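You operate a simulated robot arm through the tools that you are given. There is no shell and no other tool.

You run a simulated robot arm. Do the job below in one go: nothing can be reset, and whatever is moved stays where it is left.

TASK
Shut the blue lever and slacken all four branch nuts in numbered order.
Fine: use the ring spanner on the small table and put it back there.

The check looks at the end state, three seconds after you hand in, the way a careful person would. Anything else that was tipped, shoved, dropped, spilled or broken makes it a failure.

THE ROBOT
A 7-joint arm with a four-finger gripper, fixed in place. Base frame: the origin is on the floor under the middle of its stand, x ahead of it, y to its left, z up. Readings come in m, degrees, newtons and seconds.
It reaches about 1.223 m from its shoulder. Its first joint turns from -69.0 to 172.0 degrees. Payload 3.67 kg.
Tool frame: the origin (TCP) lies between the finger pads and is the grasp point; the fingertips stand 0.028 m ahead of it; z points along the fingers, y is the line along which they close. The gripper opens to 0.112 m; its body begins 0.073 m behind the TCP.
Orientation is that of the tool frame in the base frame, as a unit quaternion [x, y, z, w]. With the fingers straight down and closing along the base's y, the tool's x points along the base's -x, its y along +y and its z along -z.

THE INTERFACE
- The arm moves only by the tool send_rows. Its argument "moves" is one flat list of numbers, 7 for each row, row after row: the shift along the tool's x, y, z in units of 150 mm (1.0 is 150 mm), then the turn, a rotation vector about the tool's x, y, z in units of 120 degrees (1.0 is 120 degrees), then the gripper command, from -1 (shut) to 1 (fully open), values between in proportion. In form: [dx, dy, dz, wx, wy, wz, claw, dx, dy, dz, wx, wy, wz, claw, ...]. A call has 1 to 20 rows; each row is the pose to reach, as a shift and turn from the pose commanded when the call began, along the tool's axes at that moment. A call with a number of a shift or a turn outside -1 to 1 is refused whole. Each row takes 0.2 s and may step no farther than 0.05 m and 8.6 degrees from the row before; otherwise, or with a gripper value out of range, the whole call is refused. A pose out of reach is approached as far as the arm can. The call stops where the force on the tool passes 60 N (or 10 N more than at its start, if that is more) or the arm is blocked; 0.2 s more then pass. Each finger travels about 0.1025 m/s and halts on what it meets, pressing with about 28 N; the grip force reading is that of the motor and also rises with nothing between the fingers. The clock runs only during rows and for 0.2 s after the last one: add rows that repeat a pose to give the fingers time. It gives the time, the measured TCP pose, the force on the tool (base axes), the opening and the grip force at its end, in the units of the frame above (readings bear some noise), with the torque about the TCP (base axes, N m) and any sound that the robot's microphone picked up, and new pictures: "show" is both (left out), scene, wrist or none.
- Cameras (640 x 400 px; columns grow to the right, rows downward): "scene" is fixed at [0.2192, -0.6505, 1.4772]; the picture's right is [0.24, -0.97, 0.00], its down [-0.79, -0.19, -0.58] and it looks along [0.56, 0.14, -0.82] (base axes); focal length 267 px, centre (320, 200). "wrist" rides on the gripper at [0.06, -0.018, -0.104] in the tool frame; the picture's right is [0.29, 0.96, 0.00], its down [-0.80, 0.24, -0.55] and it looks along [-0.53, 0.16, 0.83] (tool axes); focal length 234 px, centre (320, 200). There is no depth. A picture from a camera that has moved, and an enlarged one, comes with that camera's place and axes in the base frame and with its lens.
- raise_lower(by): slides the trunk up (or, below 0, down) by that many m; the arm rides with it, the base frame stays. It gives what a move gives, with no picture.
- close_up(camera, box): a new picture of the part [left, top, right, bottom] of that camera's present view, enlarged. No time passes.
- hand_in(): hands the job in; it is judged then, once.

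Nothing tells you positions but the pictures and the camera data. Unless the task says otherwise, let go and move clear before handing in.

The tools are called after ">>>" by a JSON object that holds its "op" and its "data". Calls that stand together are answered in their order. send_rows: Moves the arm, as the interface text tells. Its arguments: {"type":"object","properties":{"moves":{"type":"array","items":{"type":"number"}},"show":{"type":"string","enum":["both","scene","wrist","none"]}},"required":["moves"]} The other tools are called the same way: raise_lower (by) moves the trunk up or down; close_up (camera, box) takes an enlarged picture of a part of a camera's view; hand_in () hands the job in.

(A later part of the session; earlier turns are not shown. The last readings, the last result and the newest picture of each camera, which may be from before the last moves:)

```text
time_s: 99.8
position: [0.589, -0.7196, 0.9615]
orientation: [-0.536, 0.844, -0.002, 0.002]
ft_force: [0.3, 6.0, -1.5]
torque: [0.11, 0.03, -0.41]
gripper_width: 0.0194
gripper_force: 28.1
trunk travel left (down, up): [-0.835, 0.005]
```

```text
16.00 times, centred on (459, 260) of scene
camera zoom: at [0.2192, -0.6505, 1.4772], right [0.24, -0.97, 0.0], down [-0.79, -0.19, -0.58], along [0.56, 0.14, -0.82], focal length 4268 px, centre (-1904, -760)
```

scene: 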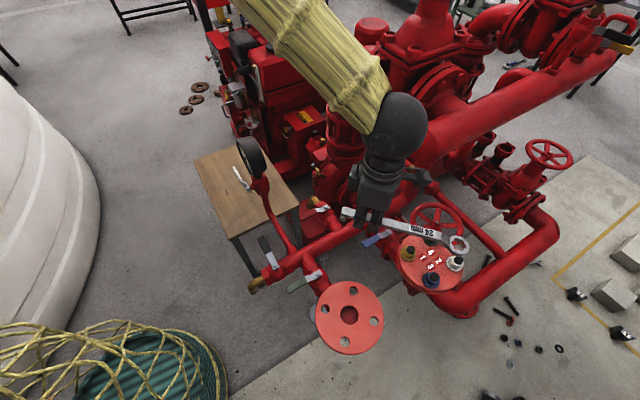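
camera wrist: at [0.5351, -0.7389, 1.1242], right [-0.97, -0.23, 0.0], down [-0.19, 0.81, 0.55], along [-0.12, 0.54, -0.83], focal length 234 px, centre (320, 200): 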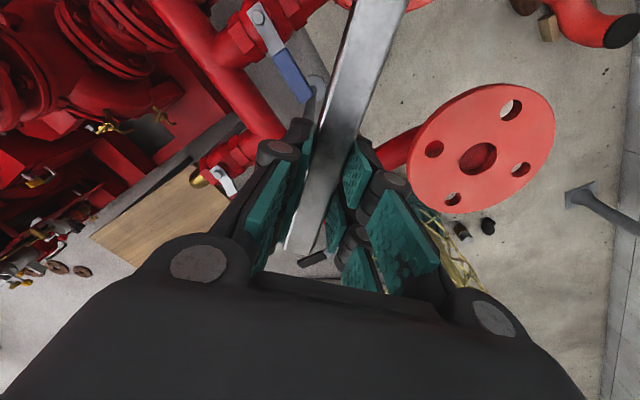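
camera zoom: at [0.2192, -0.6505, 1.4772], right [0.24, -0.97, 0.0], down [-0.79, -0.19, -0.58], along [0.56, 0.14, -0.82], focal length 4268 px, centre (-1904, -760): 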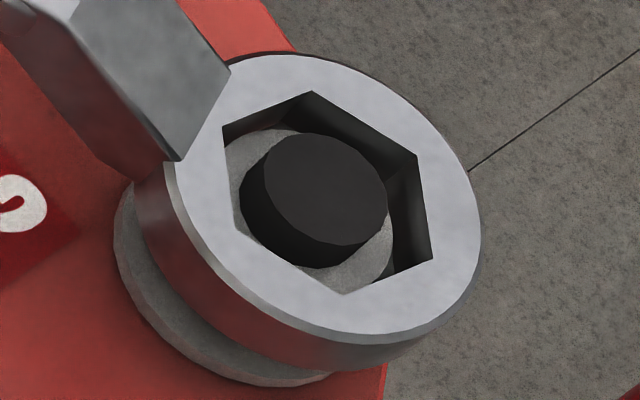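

The ring is sliding over nut 2 (about 4 mm engaged). I'll nudge +y 0.8 mm to relieve the 6 N side push and lower 2 mm more, keeping the handle high enough to pass over the other stubs.

>>> {"op": "send_rows", "data": {"moves": [-0.005, 0.002, 0, 0, 0, 0, -1, -0.005, 0.002, 0.007, 0, 0, 0, -1, -0.005, 0.002, 0.014, 0, 0, 0, -1, -0.005, 0.002, 0.014, 0, 0, 0, -1], "show": "none"}}

>>> {"op": "close_up", "data": {"camera": "scene", "box": [447, 248, 471, 272]}}

>>> {"op": "close_up", "data": {"camera": "scene", "box": [390, 215, 470, 285]}}

```text
time_s: 100.8
position: [0.5862, -0.7194, 0.9595]
orientation: [-0.535, 0.845, -0.002, 0.001]
ft_force: [-1.3, -0.5, -2.9]
torque: [0.07, 0.02, -0.18]
gripper_width: 0.0192
gripper_force: 27.9
trunk travel left (down, up): [-0.835, 0.005]
```

```text
16.00 times, centred on (459, 260) of scene
camera zoom: at [0.2192, -0.6505, 1.4772], right [0.24, -0.97, 0.0], down [-0.79, -0.19, -0.58], along [0.56, 0.14, -0.82], focal length 4268 px, centre (-1904, -760)
```

zoom: 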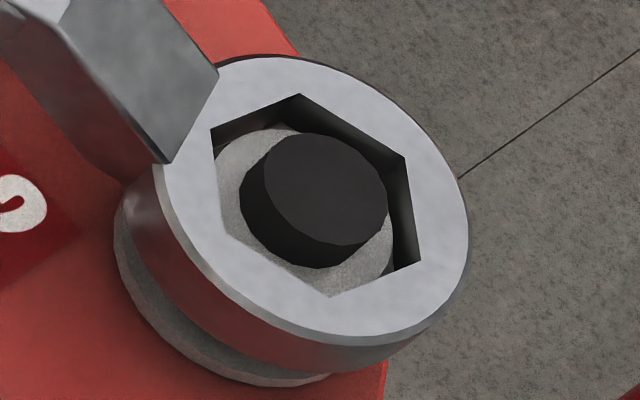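

```text
5.71 times, centred on (430, 250) of scene
camera zoom: at [0.2192, -0.6505, 1.4772], right [0.24, -0.97, 0.0], down [-0.79, -0.19, -0.58], along [0.56, 0.14, -0.82], focal length 1524 px, centre (-309, -86)
```

zoom: 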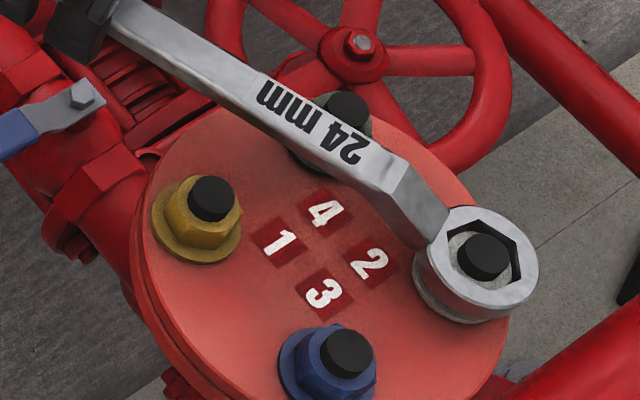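

The ring is engaged about 5 mm on nut 2. I'll turn 12° counter-clockwise first and check the load and the handle's height over the other stubs.

>>> {"op": "send_rows", "data": {"moves": [0.0021, 0.043, 0, 0, 0, -0.0167, -1, 0.0042, 0.086, 0, 0, 0, -0.0333, -1, 0.0085, 0.1287, 0, 0, 0, -0.05, -1, 0.0144, 0.1713, 0, 0, 0, -0.0667, -1, 0.0305, 0.2559, 0, 0, 0, -0.1, -1, 0.0305, 0.2559, 0, 0, 0, -0.1, -1], "show": "none"}}

>>> {"op": "close_up", "data": {"camera": "scene", "box": [447, 248, 471, 272]}}

>>> {"op": "close_up", "data": {"camera": "scene", "box": [390, 215, 470, 285]}}

```text
time_s: 102.2
position: [0.5516, -0.7065, 0.9578]
orientation: [-0.621, 0.784, -0.001, 0.002]
ft_force: [3.8, 3.9, -3.1]
torque: [0.14, -0.06, -0.25]
gripper_width: 0.0195
gripper_force: 28.2
trunk travel left (down, up): [-0.835, 0.005]
```

```text
16.00 times, centred on (459, 260) of scene
camera zoom: at [0.2192, -0.6505, 1.4772], right [0.24, -0.97, 0.0], down [-0.79, -0.19, -0.58], along [0.56, 0.14, -0.82], focal length 4268 px, centre (-1904, -760)
```

zoom: 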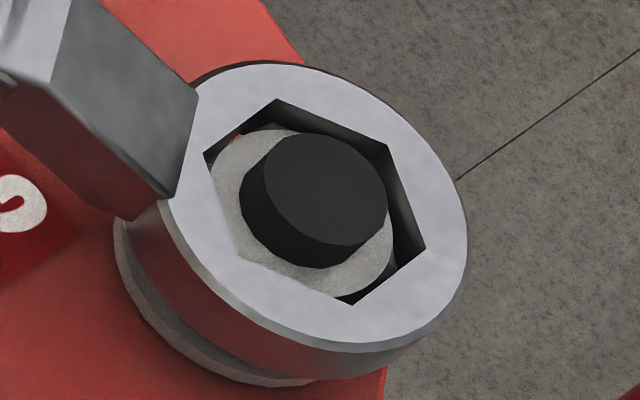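

```text
5.71 times, centred on (430, 250) of scene
camera zoom: at [0.2192, -0.6505, 1.4772], right [0.24, -0.97, 0.0], down [-0.79, -0.19, -0.58], along [0.56, 0.14, -0.82], focal length 1524 px, centre (-309, -86)
```

zoom: 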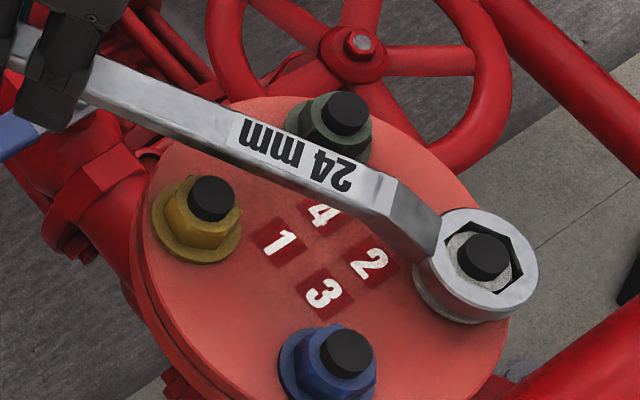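

Nut 2 is following, and the handle underside is about 8 mm above the stub tops, so it can pass over nut 1. Continuing 28° more.

>>> {"op": "send_rows", "data": {"moves": [0.0042, 0.086, 0, 0, 0, -0.0333, -1, 0.0144, 0.1713, 0, 0, 0, -0.0667, -1, 0.0305, 0.2559, 0, 0, 0, -0.1, -1, 0.0525, 0.3391, 0, 0, 0, -0.1333, -1, 0.0803, 0.4205, 0, 0, 0, -0.1667, -1, 0.1136, 0.4999, 0, 0, 0, -0.2, -1, 0.1524, 0.5767, 0, 0, 0, -0.2333, -1, 0.1524, 0.5767, 0, 0, 0, -0.2333, -1], "show": "none"}}

>>> {"op": "close_up", "data": {"camera": "scene", "box": [447, 248, 471, 272]}}

>>> {"op": "close_up", "data": {"camera": "scene", "box": [370, 205, 470, 285]}}

```text
time_s: 104.0
position: [0.4617, -0.7085, 0.9594]
orientation: [0.793, -0.61, 0.003, 0.0]
ft_force: [-2.2, 16.3, -5.0]
torque: [0.82, 0.21, 0.13]
gripper_width: 0.0194
gripper_force: 28.1
trunk travel left (down, up): [-0.835, 0.005]
```

```text
16.00 times, centred on (459, 260) of scene
camera zoom: at [0.2192, -0.6505, 1.4772], right [0.24, -0.97, 0.0], down [-0.79, -0.19, -0.58], along [0.56, 0.14, -0.82], focal length 4268 px, centre (-1904, -760)
```

zoom: 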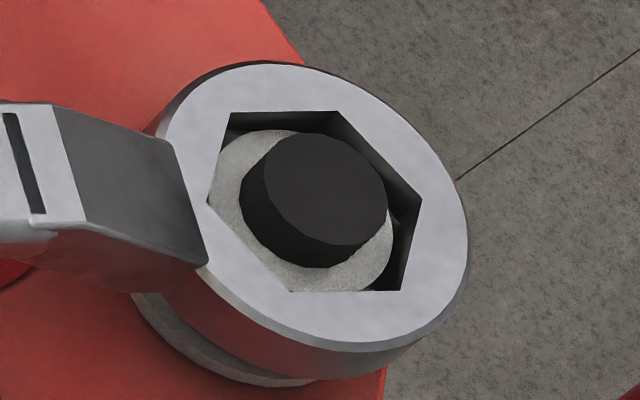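

```text
5.00 times, centred on (420, 245) of scene
camera zoom: at [0.2192, -0.6505, 1.4772], right [0.24, -0.97, 0.0], down [-0.79, -0.19, -0.58], along [0.56, 0.14, -0.82], focal length 1334 px, centre (-180, -25)
```

zoom: 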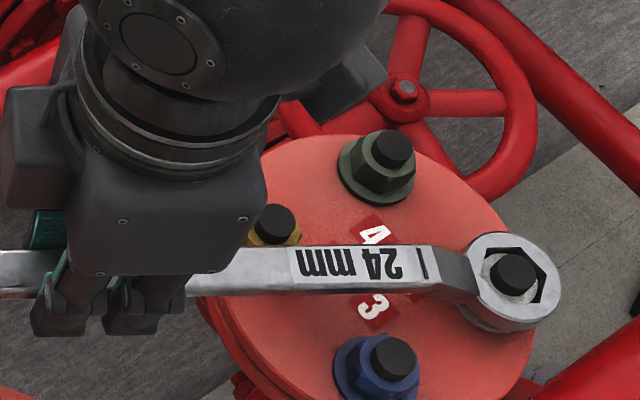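

Nut 2 is turning (about 35° so far). The 16 N outward push means the true centre is about 3 mm off from my estimate, so I'll correct it and turn 40° more.

>>> {"op": "send_rows", "data": {"moves": [-0.012, 0, 0, 0, 0, 0, -1, -0.0092, 0.086, 0, 0, 0, -0.0333, -1, -0.0005, 0.1715, 0, 0, 0, -0.0667, -1, 0.0143, 0.2563, 0, 0, 0, -0.1, -1, 0.0348, 0.3399, 0, 0, 0, -0.1333, -1, 0.0612, 0.4218, 0, 0, 0, -0.1667, -1, 0.0932, 0.5017, 0, 0, 0, -0.2, -1, 0.0932, 0.5017, 0, 0, 0, -0.2, -1], "show": "none"}}

>>> {"op": "close_up", "data": {"camera": "scene", "box": [447, 248, 471, 272]}}

>>> {"op": "close_up", "data": {"camera": "scene", "box": [340, 205, 470, 305]}}

```text
time_s: 105.8
position: [0.3921, -0.7436, 0.9577]
orientation: [0.902, -0.432, 0.001, 0.0]
ft_force: [6.2, -1.2, -3.1]
torque: [0.13, -0.03, 0.77]
gripper_width: 0.0193
gripper_force: 28.4
trunk travel left (down, up): [-0.835, 0.005]
```

```text
16.00 times, centred on (459, 260) of scene
camera zoom: at [0.2192, -0.6505, 1.4772], right [0.24, -0.97, 0.0], down [-0.79, -0.19, -0.58], along [0.56, 0.14, -0.82], focal length 4268 px, centre (-1904, -760)
```

zoom: 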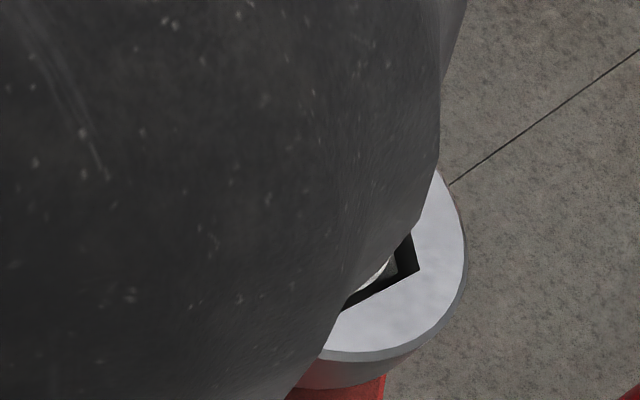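

```text
4.00 times, centred on (405, 255) of scene
camera zoom: at [0.2192, -0.6505, 1.4772], right [0.24, -0.97, 0.0], down [-0.79, -0.19, -0.58], along [0.56, 0.14, -0.82], focal length 1067 px, centre (-20, -20)
```

zoom: 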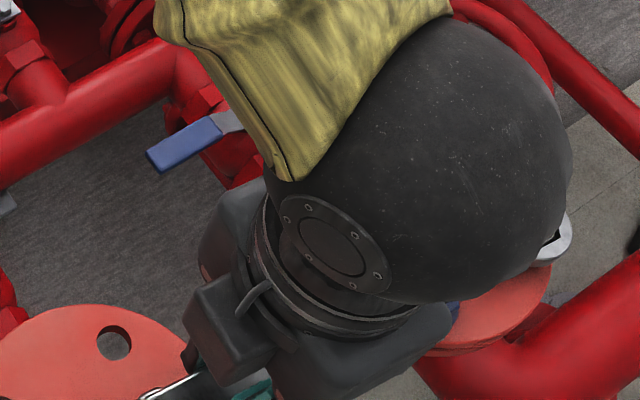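

Nut 2 has turned about 59°. I'll go 20° further, back off 3° within the play, and lift the spanner straight up.

>>> {"op": "send_rows", "data": {"moves": [0.0028, 0.086, 0, 0, 0, -0.0333, -1, 0.0115, 0.1715, 0, 0, 0, -0.0667, -1, 0.0263, 0.2563, 0, 0, 0, -0.1, -1, 0.0468, 0.3399, 0, 0, 0, -0.1333, -1, 0.0732, 0.4218, 0, 0, 0, -0.1667, -1, 0.0732, 0.4218, 0, 0, 0, -0.1667, -1], "show": "none"}}

```text
time_s: 107.2
position: [0.3513, -0.7916, 0.9566]
orientation: [0.963, -0.269, 0.003, 0.0]
ft_force: [19.9, -7.4, -2.6]
torque: [-0.19, -0.64, 0.75]
gripper_width: 0.0196
gripper_force: 27.8
trunk travel left (down, up): [-0.835, 0.005]
```

Nut 2 has turned about 79°. I'll ease 2 mm inward, back off 3°, and lift clear.

>>> {"op": "send_rows", "data": {"moves": [0.014, -0.03, 0, 0, 0, 0.0125, -1, 0.0167, -0.0645, 0, 0, 0, 0.025, -1, 0.0167, -0.0645, -0.03, 0, 0, 0.025, -1, 0.0167, -0.0645, -0.08, 0, 0, 0.025, -1, 0.0167, -0.0645, -0.14, 0, 0, 0.025, -1, 0.0167, -0.0645, -0.2, 0, 0, 0.025, -1, 0.0167, -0.0645, -0.3, 0, 0, 0.025, -1, 0.0167, -0.0645, -0.4, 0, 0, 0.025, -1]}}

```text
time_s: 109.0
position: [0.355, -0.7829, 1.0167]
orientation: [0.956, -0.294, 0.002, 0.0]
ft_force: [-1.0, -0.5, -2.5]
torque: [0.13, 0.15, 0.01]
gripper_width: 0.0194
gripper_force: 27.9
trunk travel left (down, up): [-0.835, 0.005]
camera wrist: at [0.416, -0.8023, 1.1214], right [-0.3, -0.95, 0.0], down [-0.8, 0.25, 0.55], along [-0.52, 0.17, -0.84], focal length 234 px, centre (320, 200)
```

scene: 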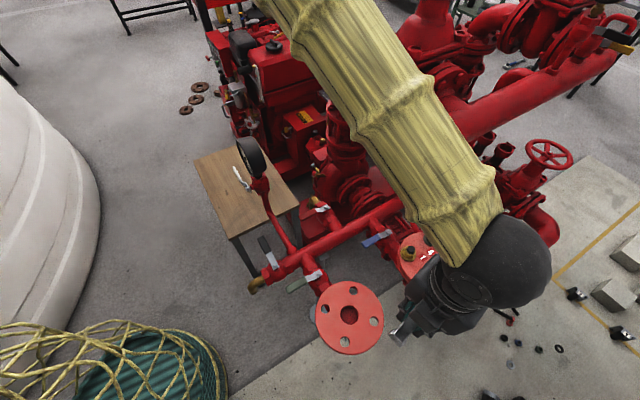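
wrist: 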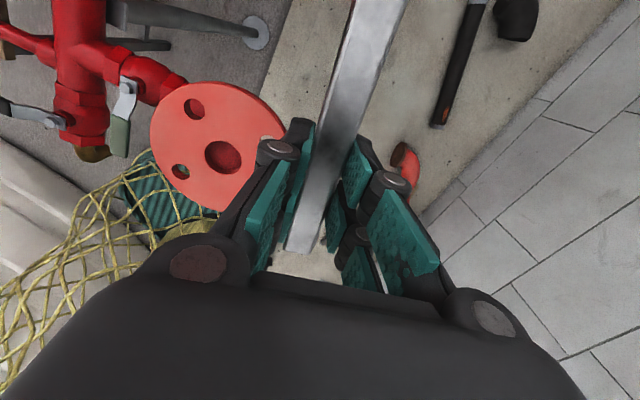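

Nut 2 is done and the spanner is free. Next I swing back toward 64.6° and carry the ring over to nut 3 (blue), staying high.

>>> {"op": "send_rows", "data": {"moves": [-0.033, -0.1647, 0, 0, 0, 0.0615, -1, -0.046, -0.3274, 0, 0, 0, 0.123, -1, -0.04, -0.4847, 0, 0, 0, 0.1845, -1, -0.0142, -0.6352, 0, 0, 0, 0.246, -1, 0.0293, -0.7752, 0, 0, 0, 0.3075, -1, 0.0893, -0.9038, 0, 0, 0, 0.369, -1], "show": "none"}}

```text
time_s: 110.5
position: [0.4458, -0.6777, 1.0159]
orientation: [0.774, -0.634, 0.002, 0.0]
ft_force: [0.4, 0.6, -3.2]
torque: [0.15, 0.04, -0.01]
gripper_width: 0.0191
gripper_force: 28.2
trunk travel left (down, up): [-0.835, 0.005]
```

Continuing the swing to bring the ring above nut 3.

>>> {"op": "send_rows", "data": {"moves": [-0.026, -0.1347, 0, 0, 0, 0.0613, -1, -0.0327, -0.2667, 0, 0, 0, 0.1226, -1, -0.0193, -0.394, 0.05, 0, 0, 0.1839, -1, 0.0133, -0.5133, 0.11, 0, 0, 0.2452, -1, 0.06, -0.6147, 0.173, 0, 0, 0.3065, -1, 0.06, -0.6147, 0.173, 0, 0, 0.3065, -1], "show": "none"}}

>>> {"op": "close_up", "data": {"camera": "scene", "box": [415, 262, 445, 292]}}

>>> {"op": "close_up", "data": {"camera": "scene", "box": [340, 180, 480, 300]}}

>>> {"op": "close_up", "data": {"camera": "scene", "box": [445, 252, 467, 274]}}

```text
time_s: 111.8
position: [0.5369, -0.6696, 0.9924]
orientation: [-0.534, 0.845, -0.002, 0.001]
ft_force: [-0.4, -0.1, -2.9]
torque: [0.19, -0.09, 0.02]
gripper_width: 0.0194
gripper_force: 28.2
trunk travel left (down, up): [-0.835, 0.005]
```

```text
13.33 times, centred on (430, 277) of scene
camera zoom: at [0.2192, -0.6505, 1.4772], right [0.24, -0.97, 0.0], down [-0.79, -0.19, -0.58], along [0.56, 0.14, -0.82], focal length 3557 px, centre (-1147, -827)
```

zoom: 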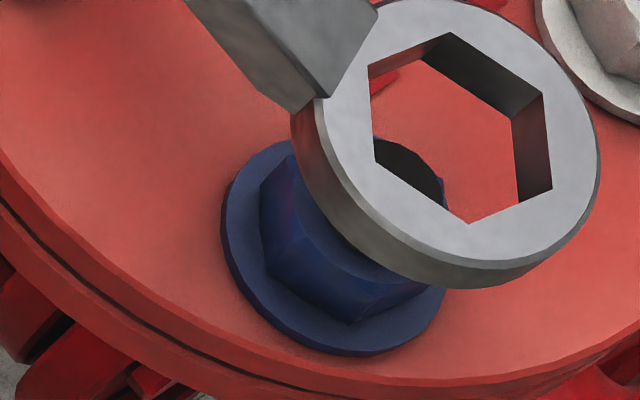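

```text
3.33 times, centred on (410, 240) of scene
camera zoom: at [0.2192, -0.6505, 1.4772], right [0.24, -0.97, 0.0], down [-0.79, -0.19, -0.58], along [0.56, 0.14, -0.82], focal length 889 px, centre (20, 67)
```

zoom: 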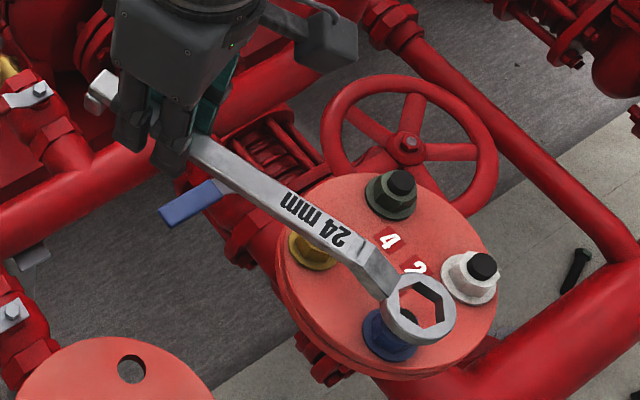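

```text
16.00 times, centred on (456, 263) of scene
camera zoom: at [0.2192, -0.6505, 1.4772], right [0.24, -0.97, 0.0], down [-0.79, -0.19, -0.58], along [0.56, 0.14, -0.82], focal length 4268 px, centre (-1856, -808)
```

zoom: 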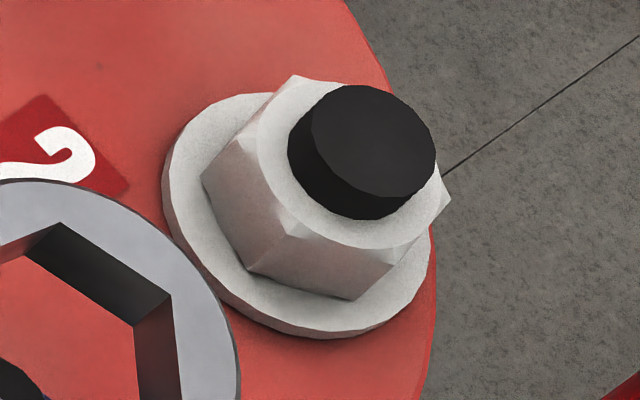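

Nut 2's hexagon has clearly turned by about 80°. The ring is 1.5 mm short in x at nut 3, so I'll correct that and lower 15 mm, to just above the stub.

>>> {"op": "send_rows", "data": {"moves": [-0.0043, -0.009, 0.02, 0, 0, 0, -1, -0.0043, -0.009, 0.06, 0, 0, 0, -1, -0.0043, -0.009, 0.1, 0, 0, 0, -1, -0.0043, -0.009, 0.1, 0, 0, 0, -1], "show": "none"}}

>>> {"op": "close_up", "data": {"camera": "scene", "box": [421, 268, 445, 292]}}

```text
time_s: 112.8
position: [0.5377, -0.67, 0.9782]
orientation: [-0.535, 0.845, -0.002, 0.002]
ft_force: [-0.3, 0.1, -2.9]
torque: [0.18, -0.09, -0.02]
gripper_width: 0.019
gripper_force: 27.8
trunk travel left (down, up): [-0.835, 0.005]
```

```text
16.00 times, centred on (433, 280) of scene
camera zoom: at [0.2192, -0.6505, 1.4772], right [0.24, -0.97, 0.0], down [-0.79, -0.19, -0.58], along [0.56, 0.14, -0.82], focal length 4268 px, centre (-1488, -1080)
```

zoom: 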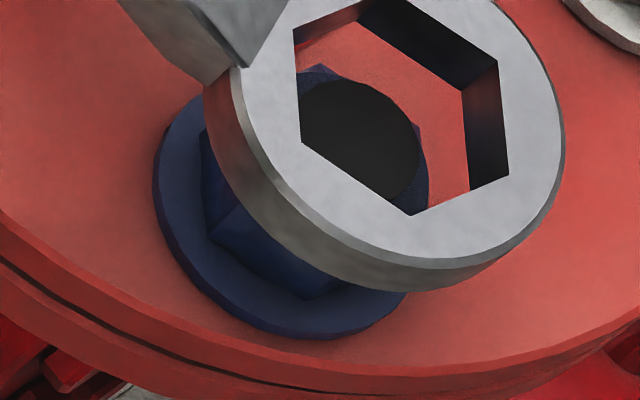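

Nearly concentric at nut 3. Another 0.6 mm in x, and down 10 mm.

>>> {"op": "send_rows", "data": {"moves": [-0.0017, -0.0036, 0.02, 0, 0, 0, -1, -0.0017, -0.0036, 0.04, 0, 0, 0, -1, -0.0017, -0.0036, 0.067, 0, 0, 0, -1, -0.0017, -0.0036, 0.067, 0, 0, 0, -1], "show": "none"}}

>>> {"op": "close_up", "data": {"camera": "scene", "box": [419, 272, 443, 296]}}

```text
time_s: 113.8
position: [0.5377, -0.6687, 0.968]
orientation: [-0.535, 0.845, -0.002, 0.001]
ft_force: [-1.8, -0.8, -1.7]
torque: [0.05, 0.01, -0.16]
gripper_width: 0.0192
gripper_force: 27.8
trunk travel left (down, up): [-0.835, 0.005]
```

```text
16.00 times, centred on (431, 284) of scene
camera zoom: at [0.2192, -0.6505, 1.4772], right [0.24, -0.97, 0.0], down [-0.79, -0.19, -0.58], along [0.56, 0.14, -0.82], focal length 4268 px, centre (-1456, -1144)
```

zoom: 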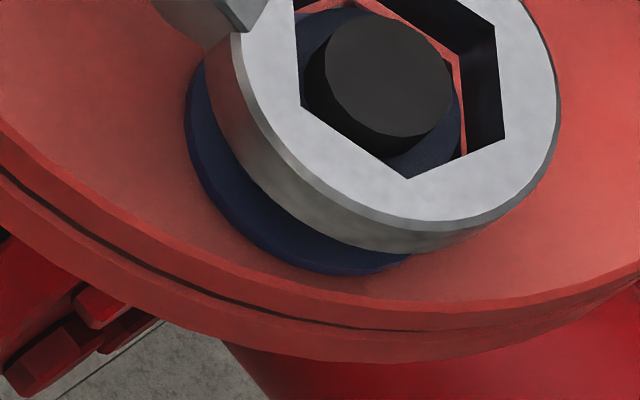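

The ring is around the stub of nut 3 with only about 2 N of side force. I'll lower 3 mm more and read the forces.

>>> {"op": "send_rows", "data": {"moves": [0, 0, 0.01, 0, 0, 0, -1, 0, 0, 0.02, 0, 0, 0, -1, 0, 0, 0.02, 0, 0, 0, -1], "show": "none"}}

>>> {"op": "close_up", "data": {"camera": "scene", "box": [419, 268, 443, 292]}}

```text
time_s: 114.7
position: [0.5387, -0.6701, 0.9642]
orientation: [-0.535, 0.845, -0.002, 0.002]
ft_force: [-4.1, 0.6, -4.2]
torque: [0.34, -0.01, -0.65]
gripper_width: 0.0193
gripper_force: 27.9
trunk travel left (down, up): [-0.835, 0.005]
```

```text
16.00 times, centred on (431, 280) of scene
camera zoom: at [0.2192, -0.6505, 1.4772], right [0.24, -0.97, 0.0], down [-0.79, -0.19, -0.58], along [0.56, 0.14, -0.82], focal length 4268 px, centre (-1456, -1080)
```

zoom: 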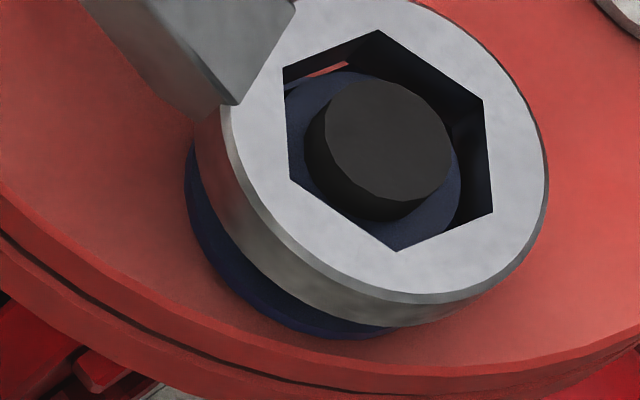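

Ring top is level with the stub top, about 3 mm engaged on nut 3. I'll relieve the 4 N side push and lower another 4 mm.

>>> {"op": "send_rows", "data": {"moves": [0.0017, 0.0036, 0.004, 0, 0, 0, -1, 0.0017, 0.0036, 0.011, 0, 0, 0, -1, 0.0017, 0.0036, 0.018, 0, 0, 0, -1, 0.0017, 0.0036, 0.026, 0, 0, 0, -1, 0.0017, 0.0036, 0.026, 0, 0, 0, -1], "show": "none"}}

>>> {"op": "close_up", "data": {"camera": "scene", "box": [419, 268, 443, 292]}}

```text
time_s: 115.8
position: [0.5385, -0.6693, 0.9612]
orientation: [-0.536, 0.844, -0.002, 0.0]
ft_force: [-3.4, -2.2, -2.1]
torque: [-0.12, 0.18, -0.31]
gripper_width: 0.0193
gripper_force: 27.8
trunk travel left (down, up): [-0.835, 0.005]
```

```text
16.00 times, centred on (431, 280) of scene
camera zoom: at [0.2192, -0.6505, 1.4772], right [0.24, -0.97, 0.0], down [-0.79, -0.19, -0.58], along [0.56, 0.14, -0.82], focal length 4268 px, centre (-1456, -1080)
```

zoom: 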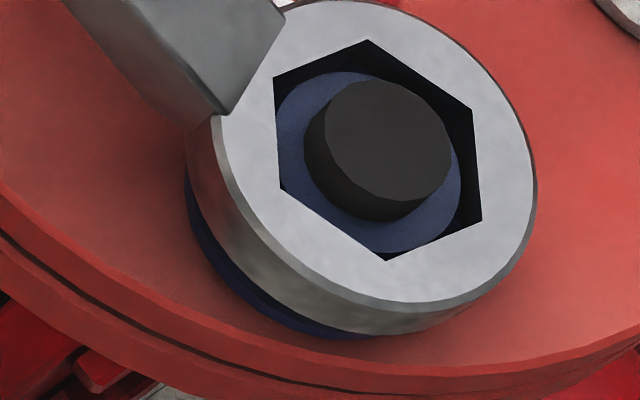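

The ring is concentric and about 6.5 mm engaged on nut 3. Turning 16° counter-clockwise first.

>>> {"op": "send_rows", "data": {"moves": [0.0021, 0.043, 0, 0, 0, -0.0167, -1, 0.0042, 0.086, 0, 0, 0, -0.0333, -1, 0.0085, 0.1287, 0, 0, 0, -0.05, -1, 0.0144, 0.1713, 0, 0, 0, -0.0667, -1, 0.0305, 0.2559, 0, 0, 0, -0.1, -1, 0.0525, 0.3391, 0, 0, 0, -0.1333, -1, 0.0525, 0.3391, 0, 0, 0, -0.1333, -1], "show": "none"}}

>>> {"op": "close_up", "data": {"camera": "scene", "box": [419, 268, 443, 292]}}

```text
time_s: 117.5
position: [0.4882, -0.6543, 0.961]
orientation: [-0.648, 0.762, -0.002, 0.002]
ft_force: [4.2, 0.8, 1.6]
torque: [-0.82, 0.09, -0.01]
gripper_width: 0.019
gripper_force: 28.7
trunk travel left (down, up): [-0.835, 0.005]
```

```text
16.00 times, centred on (431, 280) of scene
camera zoom: at [0.2192, -0.6505, 1.4772], right [0.24, -0.97, 0.0], down [-0.79, -0.19, -0.58], along [0.56, 0.14, -0.82], focal length 4268 px, centre (-1456, -1080)
```

zoom: 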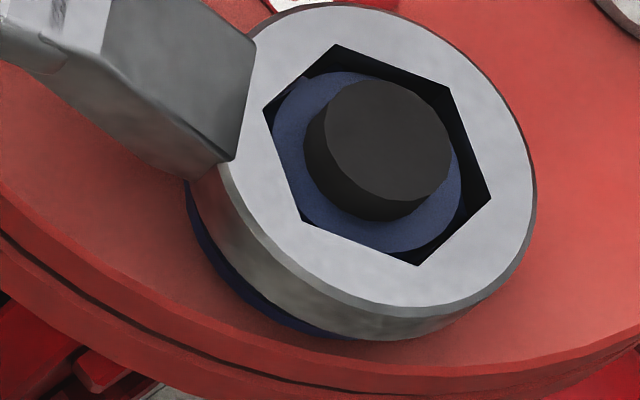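

Nut 3 is turning with about 4 N resistance and almost no radial load. Continuing 24°, easing up 1 mm.

>>> {"op": "send_rows", "data": {"moves": [0.0042, 0.086, -0.005, 0, 0, -0.0333, -1, 0.0144, 0.1713, -0.0067, 0, 0, -0.0667, -1, 0.0305, 0.2559, -0.0067, 0, 0, -0.1, -1, 0.0525, 0.3391, -0.0067, 0, 0, -0.1333, -1, 0.0803, 0.4205, -0.0067, 0, 0, -0.1667, -1, 0.1136, 0.4999, -0.0067, 0, 0, -0.2, -1, 0.1136, 0.4999, -0.0067, 0, 0, -0.2, -1], "show": "none"}}

>>> {"op": "close_up", "data": {"camera": "scene", "box": [419, 268, 443, 292]}}

>>> {"op": "close_up", "data": {"camera": "scene", "box": [320, 190, 460, 310]}}

```text
time_s: 119.0
position: [0.4111, -0.659, 0.962]
orientation: [0.792, -0.611, 0.003, 0.0]
ft_force: [0.1, 17.9, -4.2]
torque: [0.75, 0.12, 0.79]
gripper_width: 0.0193
gripper_force: 28.1
trunk travel left (down, up): [-0.835, 0.005]
```

```text
16.00 times, centred on (431, 280) of scene
camera zoom: at [0.2192, -0.6505, 1.4772], right [0.24, -0.97, 0.0], down [-0.79, -0.19, -0.58], along [0.56, 0.14, -0.82], focal length 4268 px, centre (-1456, -1080)
```

zoom: 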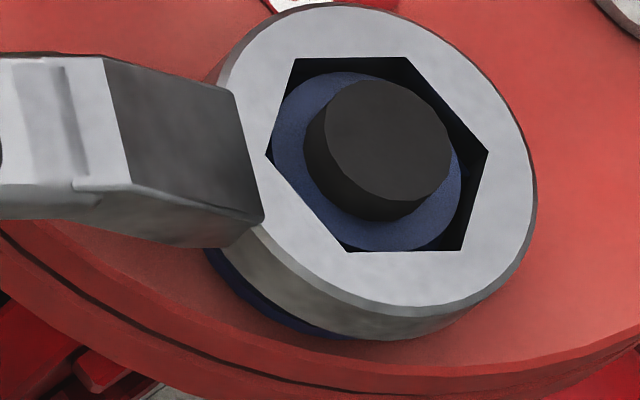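

```text
3.33 times, centred on (390, 250) of scene
camera zoom: at [0.2192, -0.6505, 1.4772], right [0.24, -0.97, 0.0], down [-0.79, -0.19, -0.58], along [0.56, 0.14, -0.82], focal length 889 px, centre (87, 33)
```

zoom: 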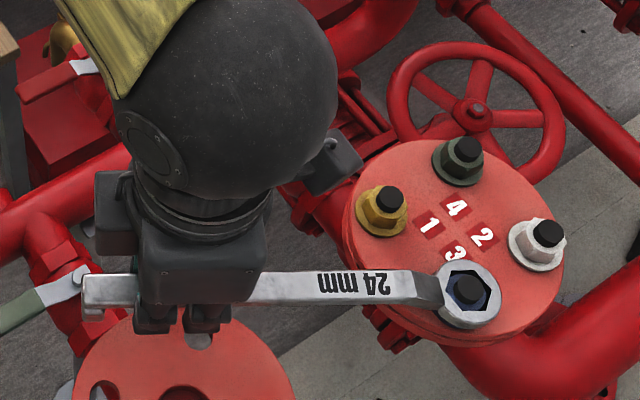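

Nut 3 is at about 35°. As with nut 2, the hand needs about 2 mm more radius here, so I'll apply that and turn 40° further.

>>> {"op": "send_rows", "data": {"moves": [-0.012, 0, 0, 0, 0, 0, -1, -0.0078, 0.0867, 0, 0, 0, -0.0333, -1, 0.0025, 0.1727, 0, 0, 0, -0.0667, -1, 0.0187, 0.2579, 0, 0, 0, -0.1, -1, 0.0409, 0.3419, 0, 0, 0, -0.1333, -1, 0.0689, 0.4239, 0, 0, 0, -0.1667, -1, 0.1049, 0.5029, 0, 0, 0, -0.2, -1, 0.1469, 0.5786, 0, 0, 0, -0.2333, -1, 0.1939, 0.6509, 0, 0, 0, -0.2667, -1, 0.2441, 0.7208, 0, 0, 0, -0.3, -1, 0.2991, 0.7871, 0, 0, 0, -0.3333, -1, 0.2991, 0.7871, 0, 0, 0, -0.3333, -1], "show": "scene"}}

```text
time_s: 121.7
position: [0.3083, -0.7324, 0.9589]
orientation: [0.953, -0.303, 0.003, 0.0]
ft_force: [1.9, 6.8, -3.0]
torque: [0.24, 0.0, 1.17]
gripper_width: 0.0195
gripper_force: 28.0
trunk travel left (down, up): [-0.835, 0.005]
```

scene: 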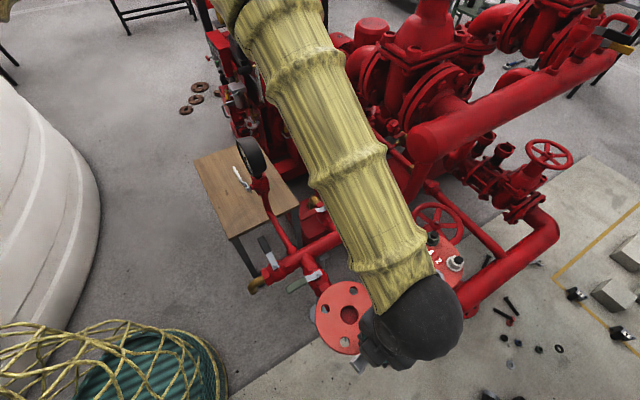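

Nut 3 has turned about 75°. Backing off 3° and lifting clear.

>>> {"op": "send_rows", "data": {"moves": [0.0003, -0.032, 0, 0, 0, 0.0125, -1, 0.0007, -0.0644, 0, 0, 0, 0.025, -1, 0.0007, -0.0644, -0.03, 0, 0, 0.025, -1, 0.0007, -0.0644, -0.08, 0, 0, 0.025, -1, 0.0007, -0.0644, -0.14, 0, 0, 0.025, -1, 0.0007, -0.0644, -0.2, 0, 0, 0.025, -1, 0.0007, -0.0644, -0.3, 0, 0, 0.025, -1, 0.0007, -0.0644, -0.38, 0, 0, 0.025, -1], "show": "none"}}

```text
time_s: 123.5
position: [0.3143, -0.724, 1.0193]
orientation: [0.945, -0.328, 0.003, 0.0]
ft_force: [-0.8, -0.3, -3.1]
torque: [0.13, 0.15, 0.0]
gripper_width: 0.0194
gripper_force: 28.1
trunk travel left (down, up): [-0.835, 0.005]
```

Nut 3 is done. Swinging back and over to nut 4 (green), staying high.

>>> {"op": "send_rows", "data": {"moves": [0.0611, -0.2055, 0, 0, 0, 0.0642, -1, 0.1433, -0.408, 0, 0, 0, 0.1283, -1, 0.2482, -0.6055, 0, 0, 0, 0.1925, -1, 0.3733, -0.7944, 0, 0, 0, 0.2567, -1, 0.5178, -0.973, 0, 0, 0, 0.3208, -1], "show": "none"}}

```text
time_s: 124.7
position: [0.4667, -0.6576, 1.0173]
orientation: [0.783, -0.622, 0.002, -0.001]
ft_force: [-0.1, -0.1, -3.1]
torque: [0.18, 0.04, -0.02]
gripper_width: 0.0194
gripper_force: 27.8
trunk travel left (down, up): [-0.835, 0.005]
```

Continuing the swing.

>>> {"op": "send_rows", "data": {"moves": [0.0243, -0.2292, 0, 0, 0, 0.0642, -1, 0.0709, -0.4565, 0, 0, 0, 0.1283, -1, 0.1386, -0.6783, 0, 0, 0, 0.1925, -1, 0.2273, -0.8903, 0, 0, 0, 0.2567, -1], "show": "scene"}}

```text
time_s: 125.7
position: [0.6075, -0.6597, 1.0181]
orientation: [-0.59, 0.807, -0.002, 0.001]
ft_force: [0.9, -0.6, -3.5]
torque: [0.21, -0.05, -0.01]
gripper_width: 0.0193
gripper_force: 28.2
trunk travel left (down, up): [-0.835, 0.005]
```

scene: 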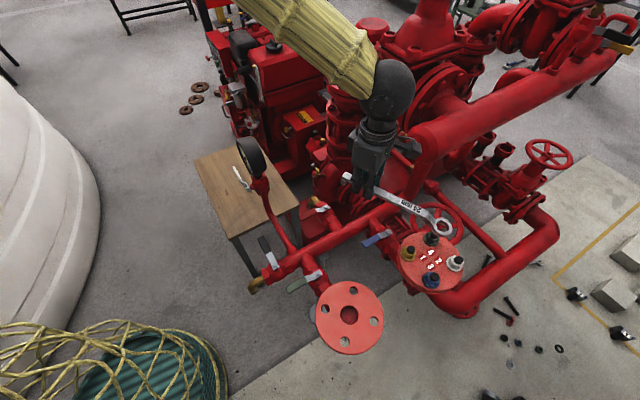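

Final part: bring the ring above nut 4 at 64.7°.

>>> {"op": "send_rows", "data": {"moves": [0, -0.104, 0.06, 0, 0, 0.0319, -1, 0, -0.2073, 0.13, 0, 0, 0.0637, -1, 0, -0.2073, 0.187, 0, 0, 0.0637, -1, 0, -0.2073, 0.187, 0, 0, 0.0637, -1], "show": "none"}}

>>> {"op": "close_up", "data": {"camera": "scene", "box": [420, 215, 450, 245]}}

>>> {"op": "close_up", "data": {"camera": "scene", "box": [340, 130, 480, 290]}}

>>> {"op": "close_up", "data": {"camera": "scene", "box": [420, 270, 442, 292]}}

```text
time_s: 126.7
position: [0.6357, -0.6699, 0.9903]
orientation: [-0.536, 0.844, -0.002, 0.001]
ft_force: [-1.3, -0.2, -3.0]
torque: [0.17, -0.07, -0.01]
gripper_width: 0.0192
gripper_force: 28.4
trunk travel left (down, up): [-0.835, 0.005]
```

```text
13.33 times, centred on (435, 230) of scene
camera zoom: at [0.2192, -0.6505, 1.4772], right [0.24, -0.97, 0.0], down [-0.79, -0.19, -0.58], along [0.56, 0.14, -0.82], focal length 3557 px, centre (-1213, -200)
```

zoom: 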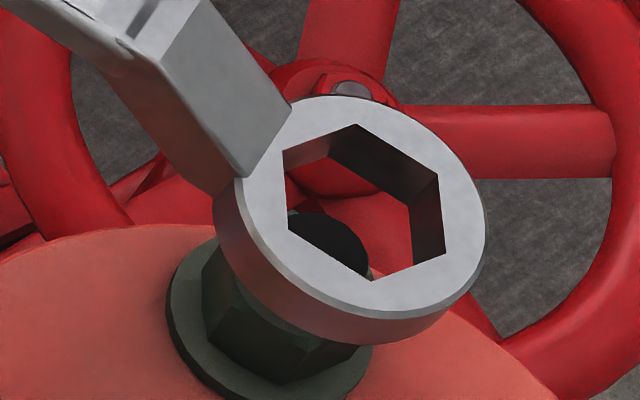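

```text
2.50 times, centred on (410, 210) of scene
camera zoom: at [0.2192, -0.6505, 1.4772], right [0.24, -0.97, 0.0], down [-0.79, -0.19, -0.58], along [0.56, 0.14, -0.82], focal length 667 px, centre (95, 175)
```

zoom: 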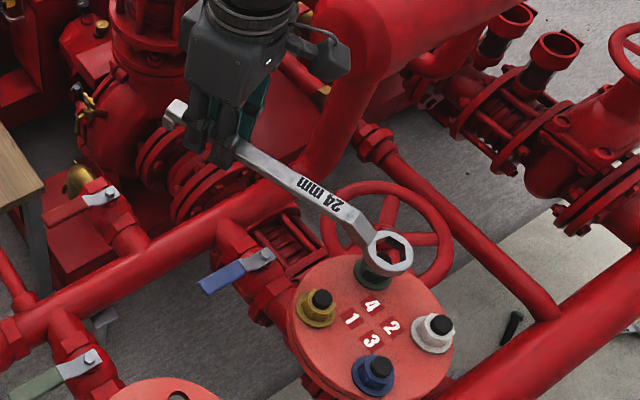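

```text
16.00 times, centred on (431, 281) of scene
camera zoom: at [0.2192, -0.6505, 1.4772], right [0.24, -0.97, 0.0], down [-0.79, -0.19, -0.58], along [0.56, 0.14, -0.82], focal length 4268 px, centre (-1456, -1096)
```

zoom: 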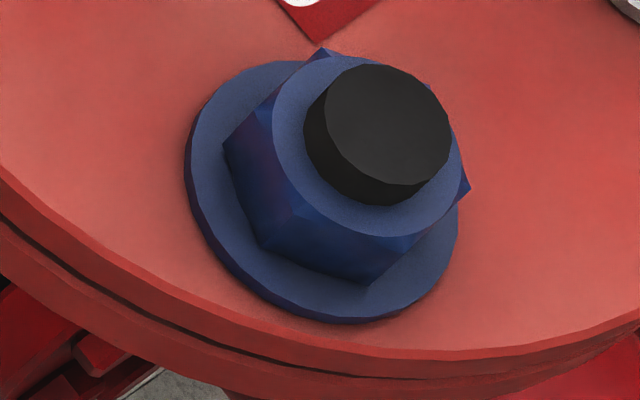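

Nut 3's hexagon has clearly turned. For nut 4 the ring needs about 3 mm in +x; I'll apply that and lower 12 mm, to just above the stub.

>>> {"op": "send_rows", "data": {"moves": [-0.0085, -0.0181, 0.02, 0, 0, 0, -1, -0.0085, -0.0181, 0.05, 0, 0, 0, -1, -0.0085, -0.0181, 0.08, 0, 0, 0, -1, -0.0085, -0.0181, 0.08, 0, 0, 0, -1], "show": "none"}}

>>> {"op": "close_up", "data": {"camera": "scene", "box": [422, 220, 446, 244]}}

```text
time_s: 127.7
position: [0.6375, -0.6704, 0.9792]
orientation: [-0.535, 0.845, -0.002, 0.001]
ft_force: [-0.3, -0.3, -3.6]
torque: [0.16, -0.09, 0.02]
gripper_width: 0.0194
gripper_force: 28.0
trunk travel left (down, up): [-0.835, 0.005]
```

```text
16.00 times, centred on (434, 232) of scene
camera zoom: at [0.2192, -0.6505, 1.4772], right [0.24, -0.97, 0.0], down [-0.79, -0.19, -0.58], along [0.56, 0.14, -0.82], focal length 4268 px, centre (-1504, -312)
```

zoom: 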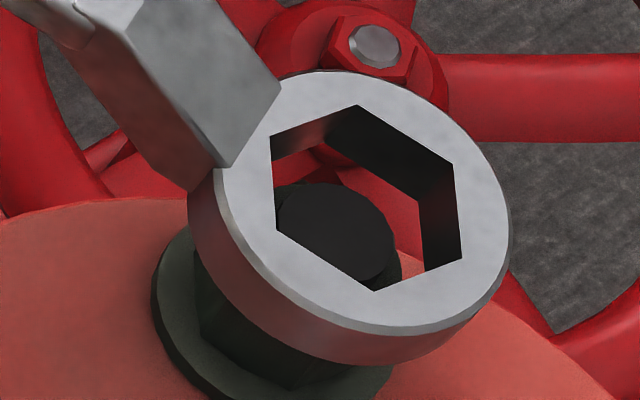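

The estimate is ambiguous by a few millimetres along the line of sight, but the ring will still pass around the stub. I'll shift 1.2 mm in x and lower 9 mm, where the parallax is small.

>>> {"op": "send_rows", "data": {"moves": [-0.0034, -0.0072, 0.015, 0, 0, 0, -1, -0.0034, -0.0072, 0.03, 0, 0, 0, -1, -0.0034, -0.0072, 0.045, 0, 0, 0, -1, -0.0034, -0.0072, 0.06, 0, 0, 0, -1, -0.0034, -0.0072, 0.06, 0, 0, 0, -1], "show": "none"}}

>>> {"op": "close_up", "data": {"camera": "scene", "box": [422, 220, 446, 244]}}

```text
time_s: 128.8
position: [0.6384, -0.6707, 0.9692]
orientation: [-0.535, 0.845, -0.002, 0.0]
ft_force: [-2.7, 1.3, -4.2]
torque: [0.29, -0.02, -0.43]
gripper_width: 0.0193
gripper_force: 28.1
trunk travel left (down, up): [-0.835, 0.005]
```

```text
16.00 times, centred on (434, 232) of scene
camera zoom: at [0.2192, -0.6505, 1.4772], right [0.24, -0.97, 0.0], down [-0.79, -0.19, -0.58], along [0.56, 0.14, -0.82], focal length 4268 px, centre (-1504, -312)
```

zoom: 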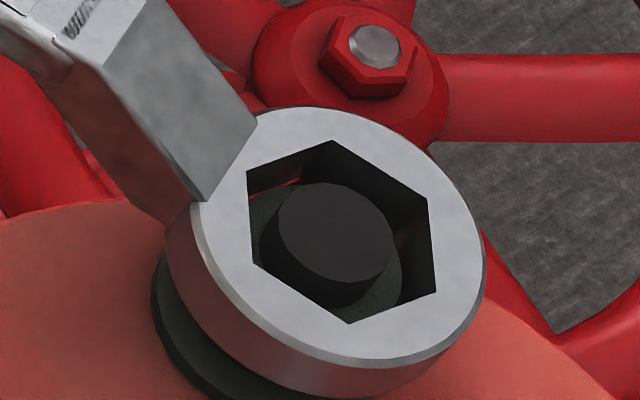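

Now parallax is nearly zero: the ring is concentric, level with the stub top, and beginning to engage. I'll relieve the 3 N side push and lower 4 mm.

>>> {"op": "send_rows", "data": {"moves": [0.0014, 0.003, 0.007, 0, 0, 0, -1, 0.0014, 0.003, 0.014, 0, 0, 0, -1, 0.0014, 0.003, 0.02, 0, 0, 0, -1, 0.0014, 0.003, 0.027, 0, 0, 0, -1, 0.0014, 0.003, 0.027, 0, 0, 0, -1], "show": "none"}}

>>> {"op": "close_up", "data": {"camera": "scene", "box": [422, 222, 446, 246]}}

>>> {"op": "close_up", "data": {"camera": "scene", "box": [350, 165, 450, 265]}}

```text
time_s: 130.1
position: [0.6366, -0.6705, 0.9659]
orientation: [-0.535, 0.845, -0.002, 0.001]
ft_force: [0.6, 3.8, -0.9]
torque: [0.15, -0.03, -0.12]
gripper_width: 0.0194
gripper_force: 27.7
trunk travel left (down, up): [-0.835, 0.005]
```

```text
16.00 times, centred on (434, 234) of scene
camera zoom: at [0.2192, -0.6505, 1.4772], right [0.24, -0.97, 0.0], down [-0.79, -0.19, -0.58], along [0.56, 0.14, -0.82], focal length 4268 px, centre (-1504, -344)
```

zoom: 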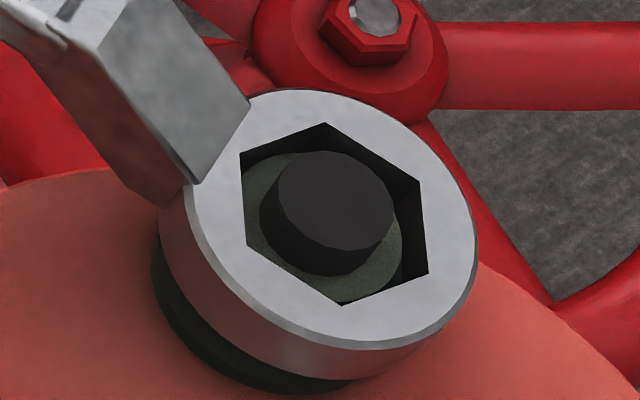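

```text
4.00 times, centred on (400, 215) of scene
camera zoom: at [0.2192, -0.6505, 1.4772], right [0.24, -0.97, 0.0], down [-0.79, -0.19, -0.58], along [0.56, 0.14, -0.82], focal length 1067 px, centre (0, 140)
```

zoom: 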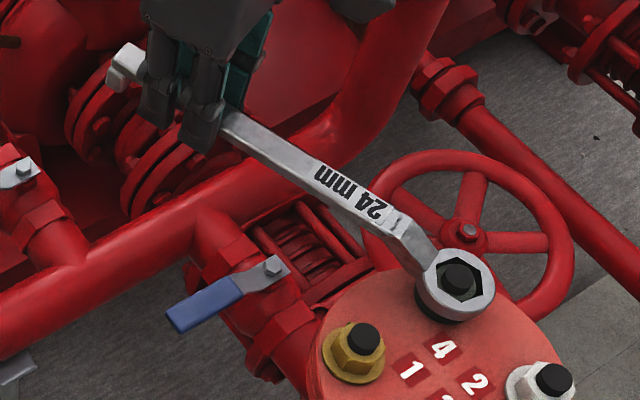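

Nut 4 is engaged about 7 mm. I'll nudge +y 0.6 mm to relieve the side push, then turn 16° counter-clockwise.

>>> {"op": "send_rows", "data": {"moves": [-0.0036, 0.0017, 0, 0, 0, 0, -1, -0.0015, 0.0447, 0, 0, 0, -0.0167, -1, 0.0006, 0.0877, 0, 0, 0, -0.0333, -1, 0.0049, 0.1304, 0, 0, 0, -0.05, -1, 0.0108, 0.173, 0, 0, 0, -0.0667, -1, 0.0269, 0.2576, 0, 0, 0, -0.1, -1, 0.0489, 0.3408, 0, 0, 0, -0.1333, -1, 0.0489, 0.3408, 0, 0, 0, -0.1333, -1], "show": "none"}}

>>> {"op": "close_up", "data": {"camera": "scene", "box": [422, 222, 446, 246]}}

```text
time_s: 131.8
position: [0.5878, -0.6558, 0.9662]
orientation: [-0.648, 0.761, -0.001, 0.002]
ft_force: [7.2, 2.5, -6.4]
torque: [0.36, -0.2, 0.59]
gripper_width: 0.0192
gripper_force: 28.6
trunk travel left (down, up): [-0.835, 0.005]
```

```text
16.00 times, centred on (434, 234) of scene
camera zoom: at [0.2192, -0.6505, 1.4772], right [0.24, -0.97, 0.0], down [-0.79, -0.19, -0.58], along [0.56, 0.14, -0.82], focal length 4268 px, centre (-1504, -344)
```

zoom: 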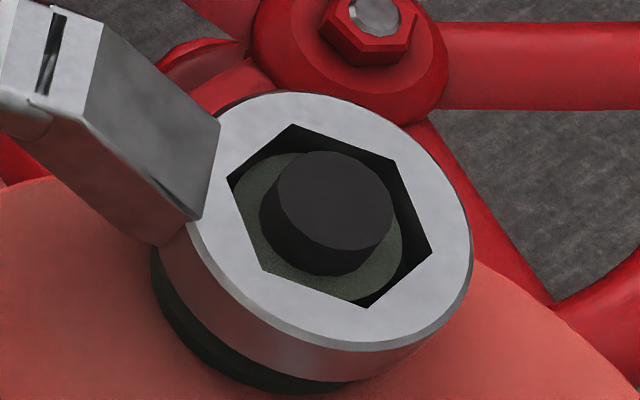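

Nut 4 is turning with about 7 N resistance. Continuing 28°, adding the radius gradually as learned.

>>> {"op": "send_rows", "data": {"moves": [0.0029, 0.0859, 0, 0, 0, -0.0333, -1, 0.0117, 0.1715, 0, 0, 0, -0.0667, -1, 0.0253, 0.2566, 0, 0, 0, -0.1, -1, 0.0454, 0.3406, 0, 0, 0, -0.1333, -1, 0.0714, 0.4231, 0, 0, 0, -0.1667, -1, 0.1037, 0.5034, 0, 0, 0, -0.2, -1, 0.1428, 0.5808, 0, 0, 0, -0.2333, -1, 0.1428, 0.5808, 0, 0, 0, -0.2333, -1], "show": "none"}}

>>> {"op": "close_up", "data": {"camera": "scene", "box": [422, 222, 446, 246]}}

>>> {"op": "close_up", "data": {"camera": "scene", "box": [360, 190, 460, 290]}}

```text
time_s: 133.7
position: [0.4983, -0.6628, 0.9655]
orientation: [0.813, -0.583, 0.003, -0.001]
ft_force: [8.1, -3.1, 1.0]
torque: [-0.61, -0.44, 1.07]
gripper_width: 0.0195
gripper_force: 28.4
trunk travel left (down, up): [-0.835, 0.005]
```

```text
16.00 times, centred on (434, 234) of scene
camera zoom: at [0.2192, -0.6505, 1.4772], right [0.24, -0.97, 0.0], down [-0.79, -0.19, -0.58], along [0.56, 0.14, -0.82], focal length 4268 px, centre (-1504, -344)
```

zoom: 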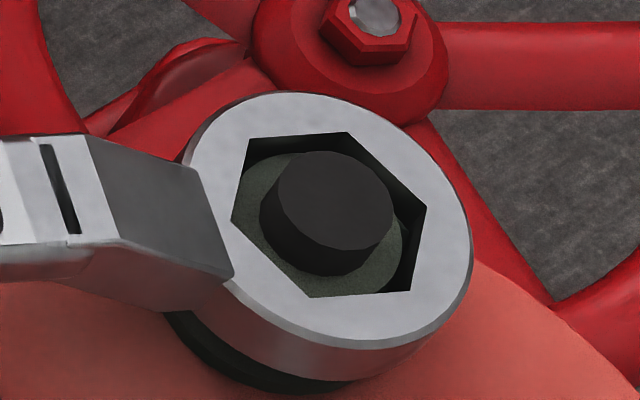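

```text
4.00 times, centred on (410, 240) of scene
camera zoom: at [0.2192, -0.6505, 1.4772], right [0.24, -0.97, 0.0], down [-0.79, -0.19, -0.58], along [0.56, 0.14, -0.82], focal length 1067 px, centre (-40, 40)
```

zoom: 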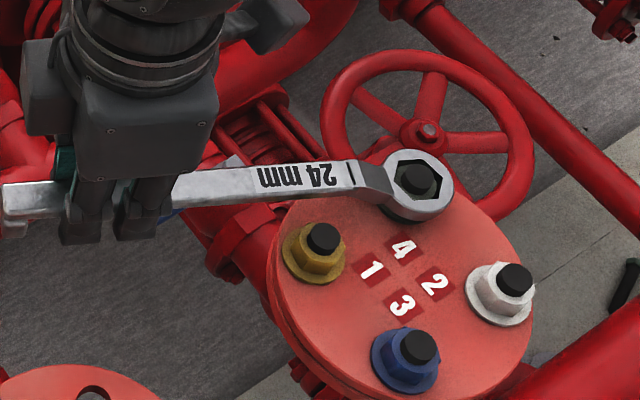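

Nut 4 is at about 39°. The handle will pass over nut 1's stub with roughly 5 mm to spare, so I'll raise 1.5 mm for extra margin and turn 36° more.

>>> {"op": "send_rows", "data": {"moves": [0.0075, 0.0863, -0.01, 0, 0, -0.0333, -1, 0.0191, 0.1719, -0.01, 0, 0, -0.0667, -1, 0.0366, 0.2565, -0.01, 0, 0, -0.1, -1, 0.0599, 0.3395, -0.01, 0, 0, -0.1333, -1, 0.0889, 0.4205, -0.01, 0, 0, -0.1667, -1, 0.1229, 0.4997, -0.01, 0, 0, -0.2, -1, 0.1623, 0.5761, -0.01, 0, 0, -0.2333, -1, 0.2069, 0.6495, -0.01, 0, 0, -0.2667, -1, 0.2565, 0.7197, -0.01, 0, 0, -0.3, -1, 0.2565, 0.7197, -0.01, 0, 0, -0.3, -1], "show": "scene"}}

>>> {"op": "close_up", "data": {"camera": "scene", "box": [360, 190, 460, 290]}}

```text
time_s: 135.8
position: [0.4064, -0.7332, 0.9671]
orientation: [0.953, -0.303, 0.003, 0.0]
ft_force: [-2.5, 10.6, -3.1]
torque: [0.55, 0.37, 1.3]
gripper_width: 0.0199
gripper_force: 27.9
trunk travel left (down, up): [-0.835, 0.005]
```

scene: 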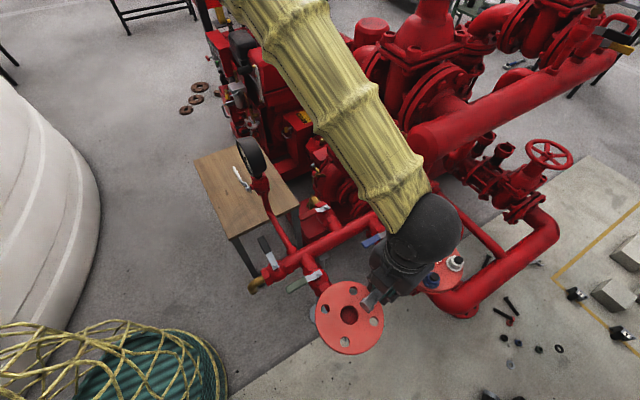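

```text
4.00 times, centred on (410, 240) of scene
camera zoom: at [0.2192, -0.6505, 1.4772], right [0.24, -0.97, 0.0], down [-0.79, -0.19, -0.58], along [0.56, 0.14, -0.82], focal length 1067 px, centre (-40, 40)
```

zoom: 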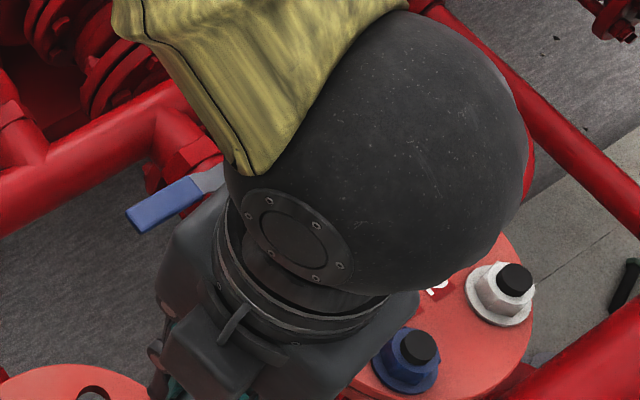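

Nut 4 has turned about 75°. Backing off 3° and lifting clear.

>>> {"op": "send_rows", "data": {"moves": [0.0003, -0.032, 0, 0, 0, 0.0125, -1, 0.0007, -0.0644, 0, 0, 0, 0.025, -1, 0.0007, -0.0644, -0.03, 0, 0, 0.025, -1, 0.0007, -0.0644, -0.08, 0, 0, 0.025, -1, 0.0007, -0.0644, -0.14, 0, 0, 0.025, -1, 0.0007, -0.0644, -0.2, 0, 0, 0.025, -1, 0.0007, -0.0644, -0.3, 0, 0, 0.025, -1, 0.0007, -0.0644, -0.4, 0, 0, 0.025, -1, 0.0007, -0.0644, -0.5, 0, 0, 0.025, -1], "show": "none"}}

```text
time_s: 137.8
position: [0.4122, -0.7258, 1.042]
orientation: [0.945, -0.327, 0.003, 0.0]
ft_force: [-0.2, 0.4, -3.3]
torque: [0.1, 0.14, 0.0]
gripper_width: 0.0193
gripper_force: 28.2
trunk travel left (down, up): [-0.835, 0.005]
```

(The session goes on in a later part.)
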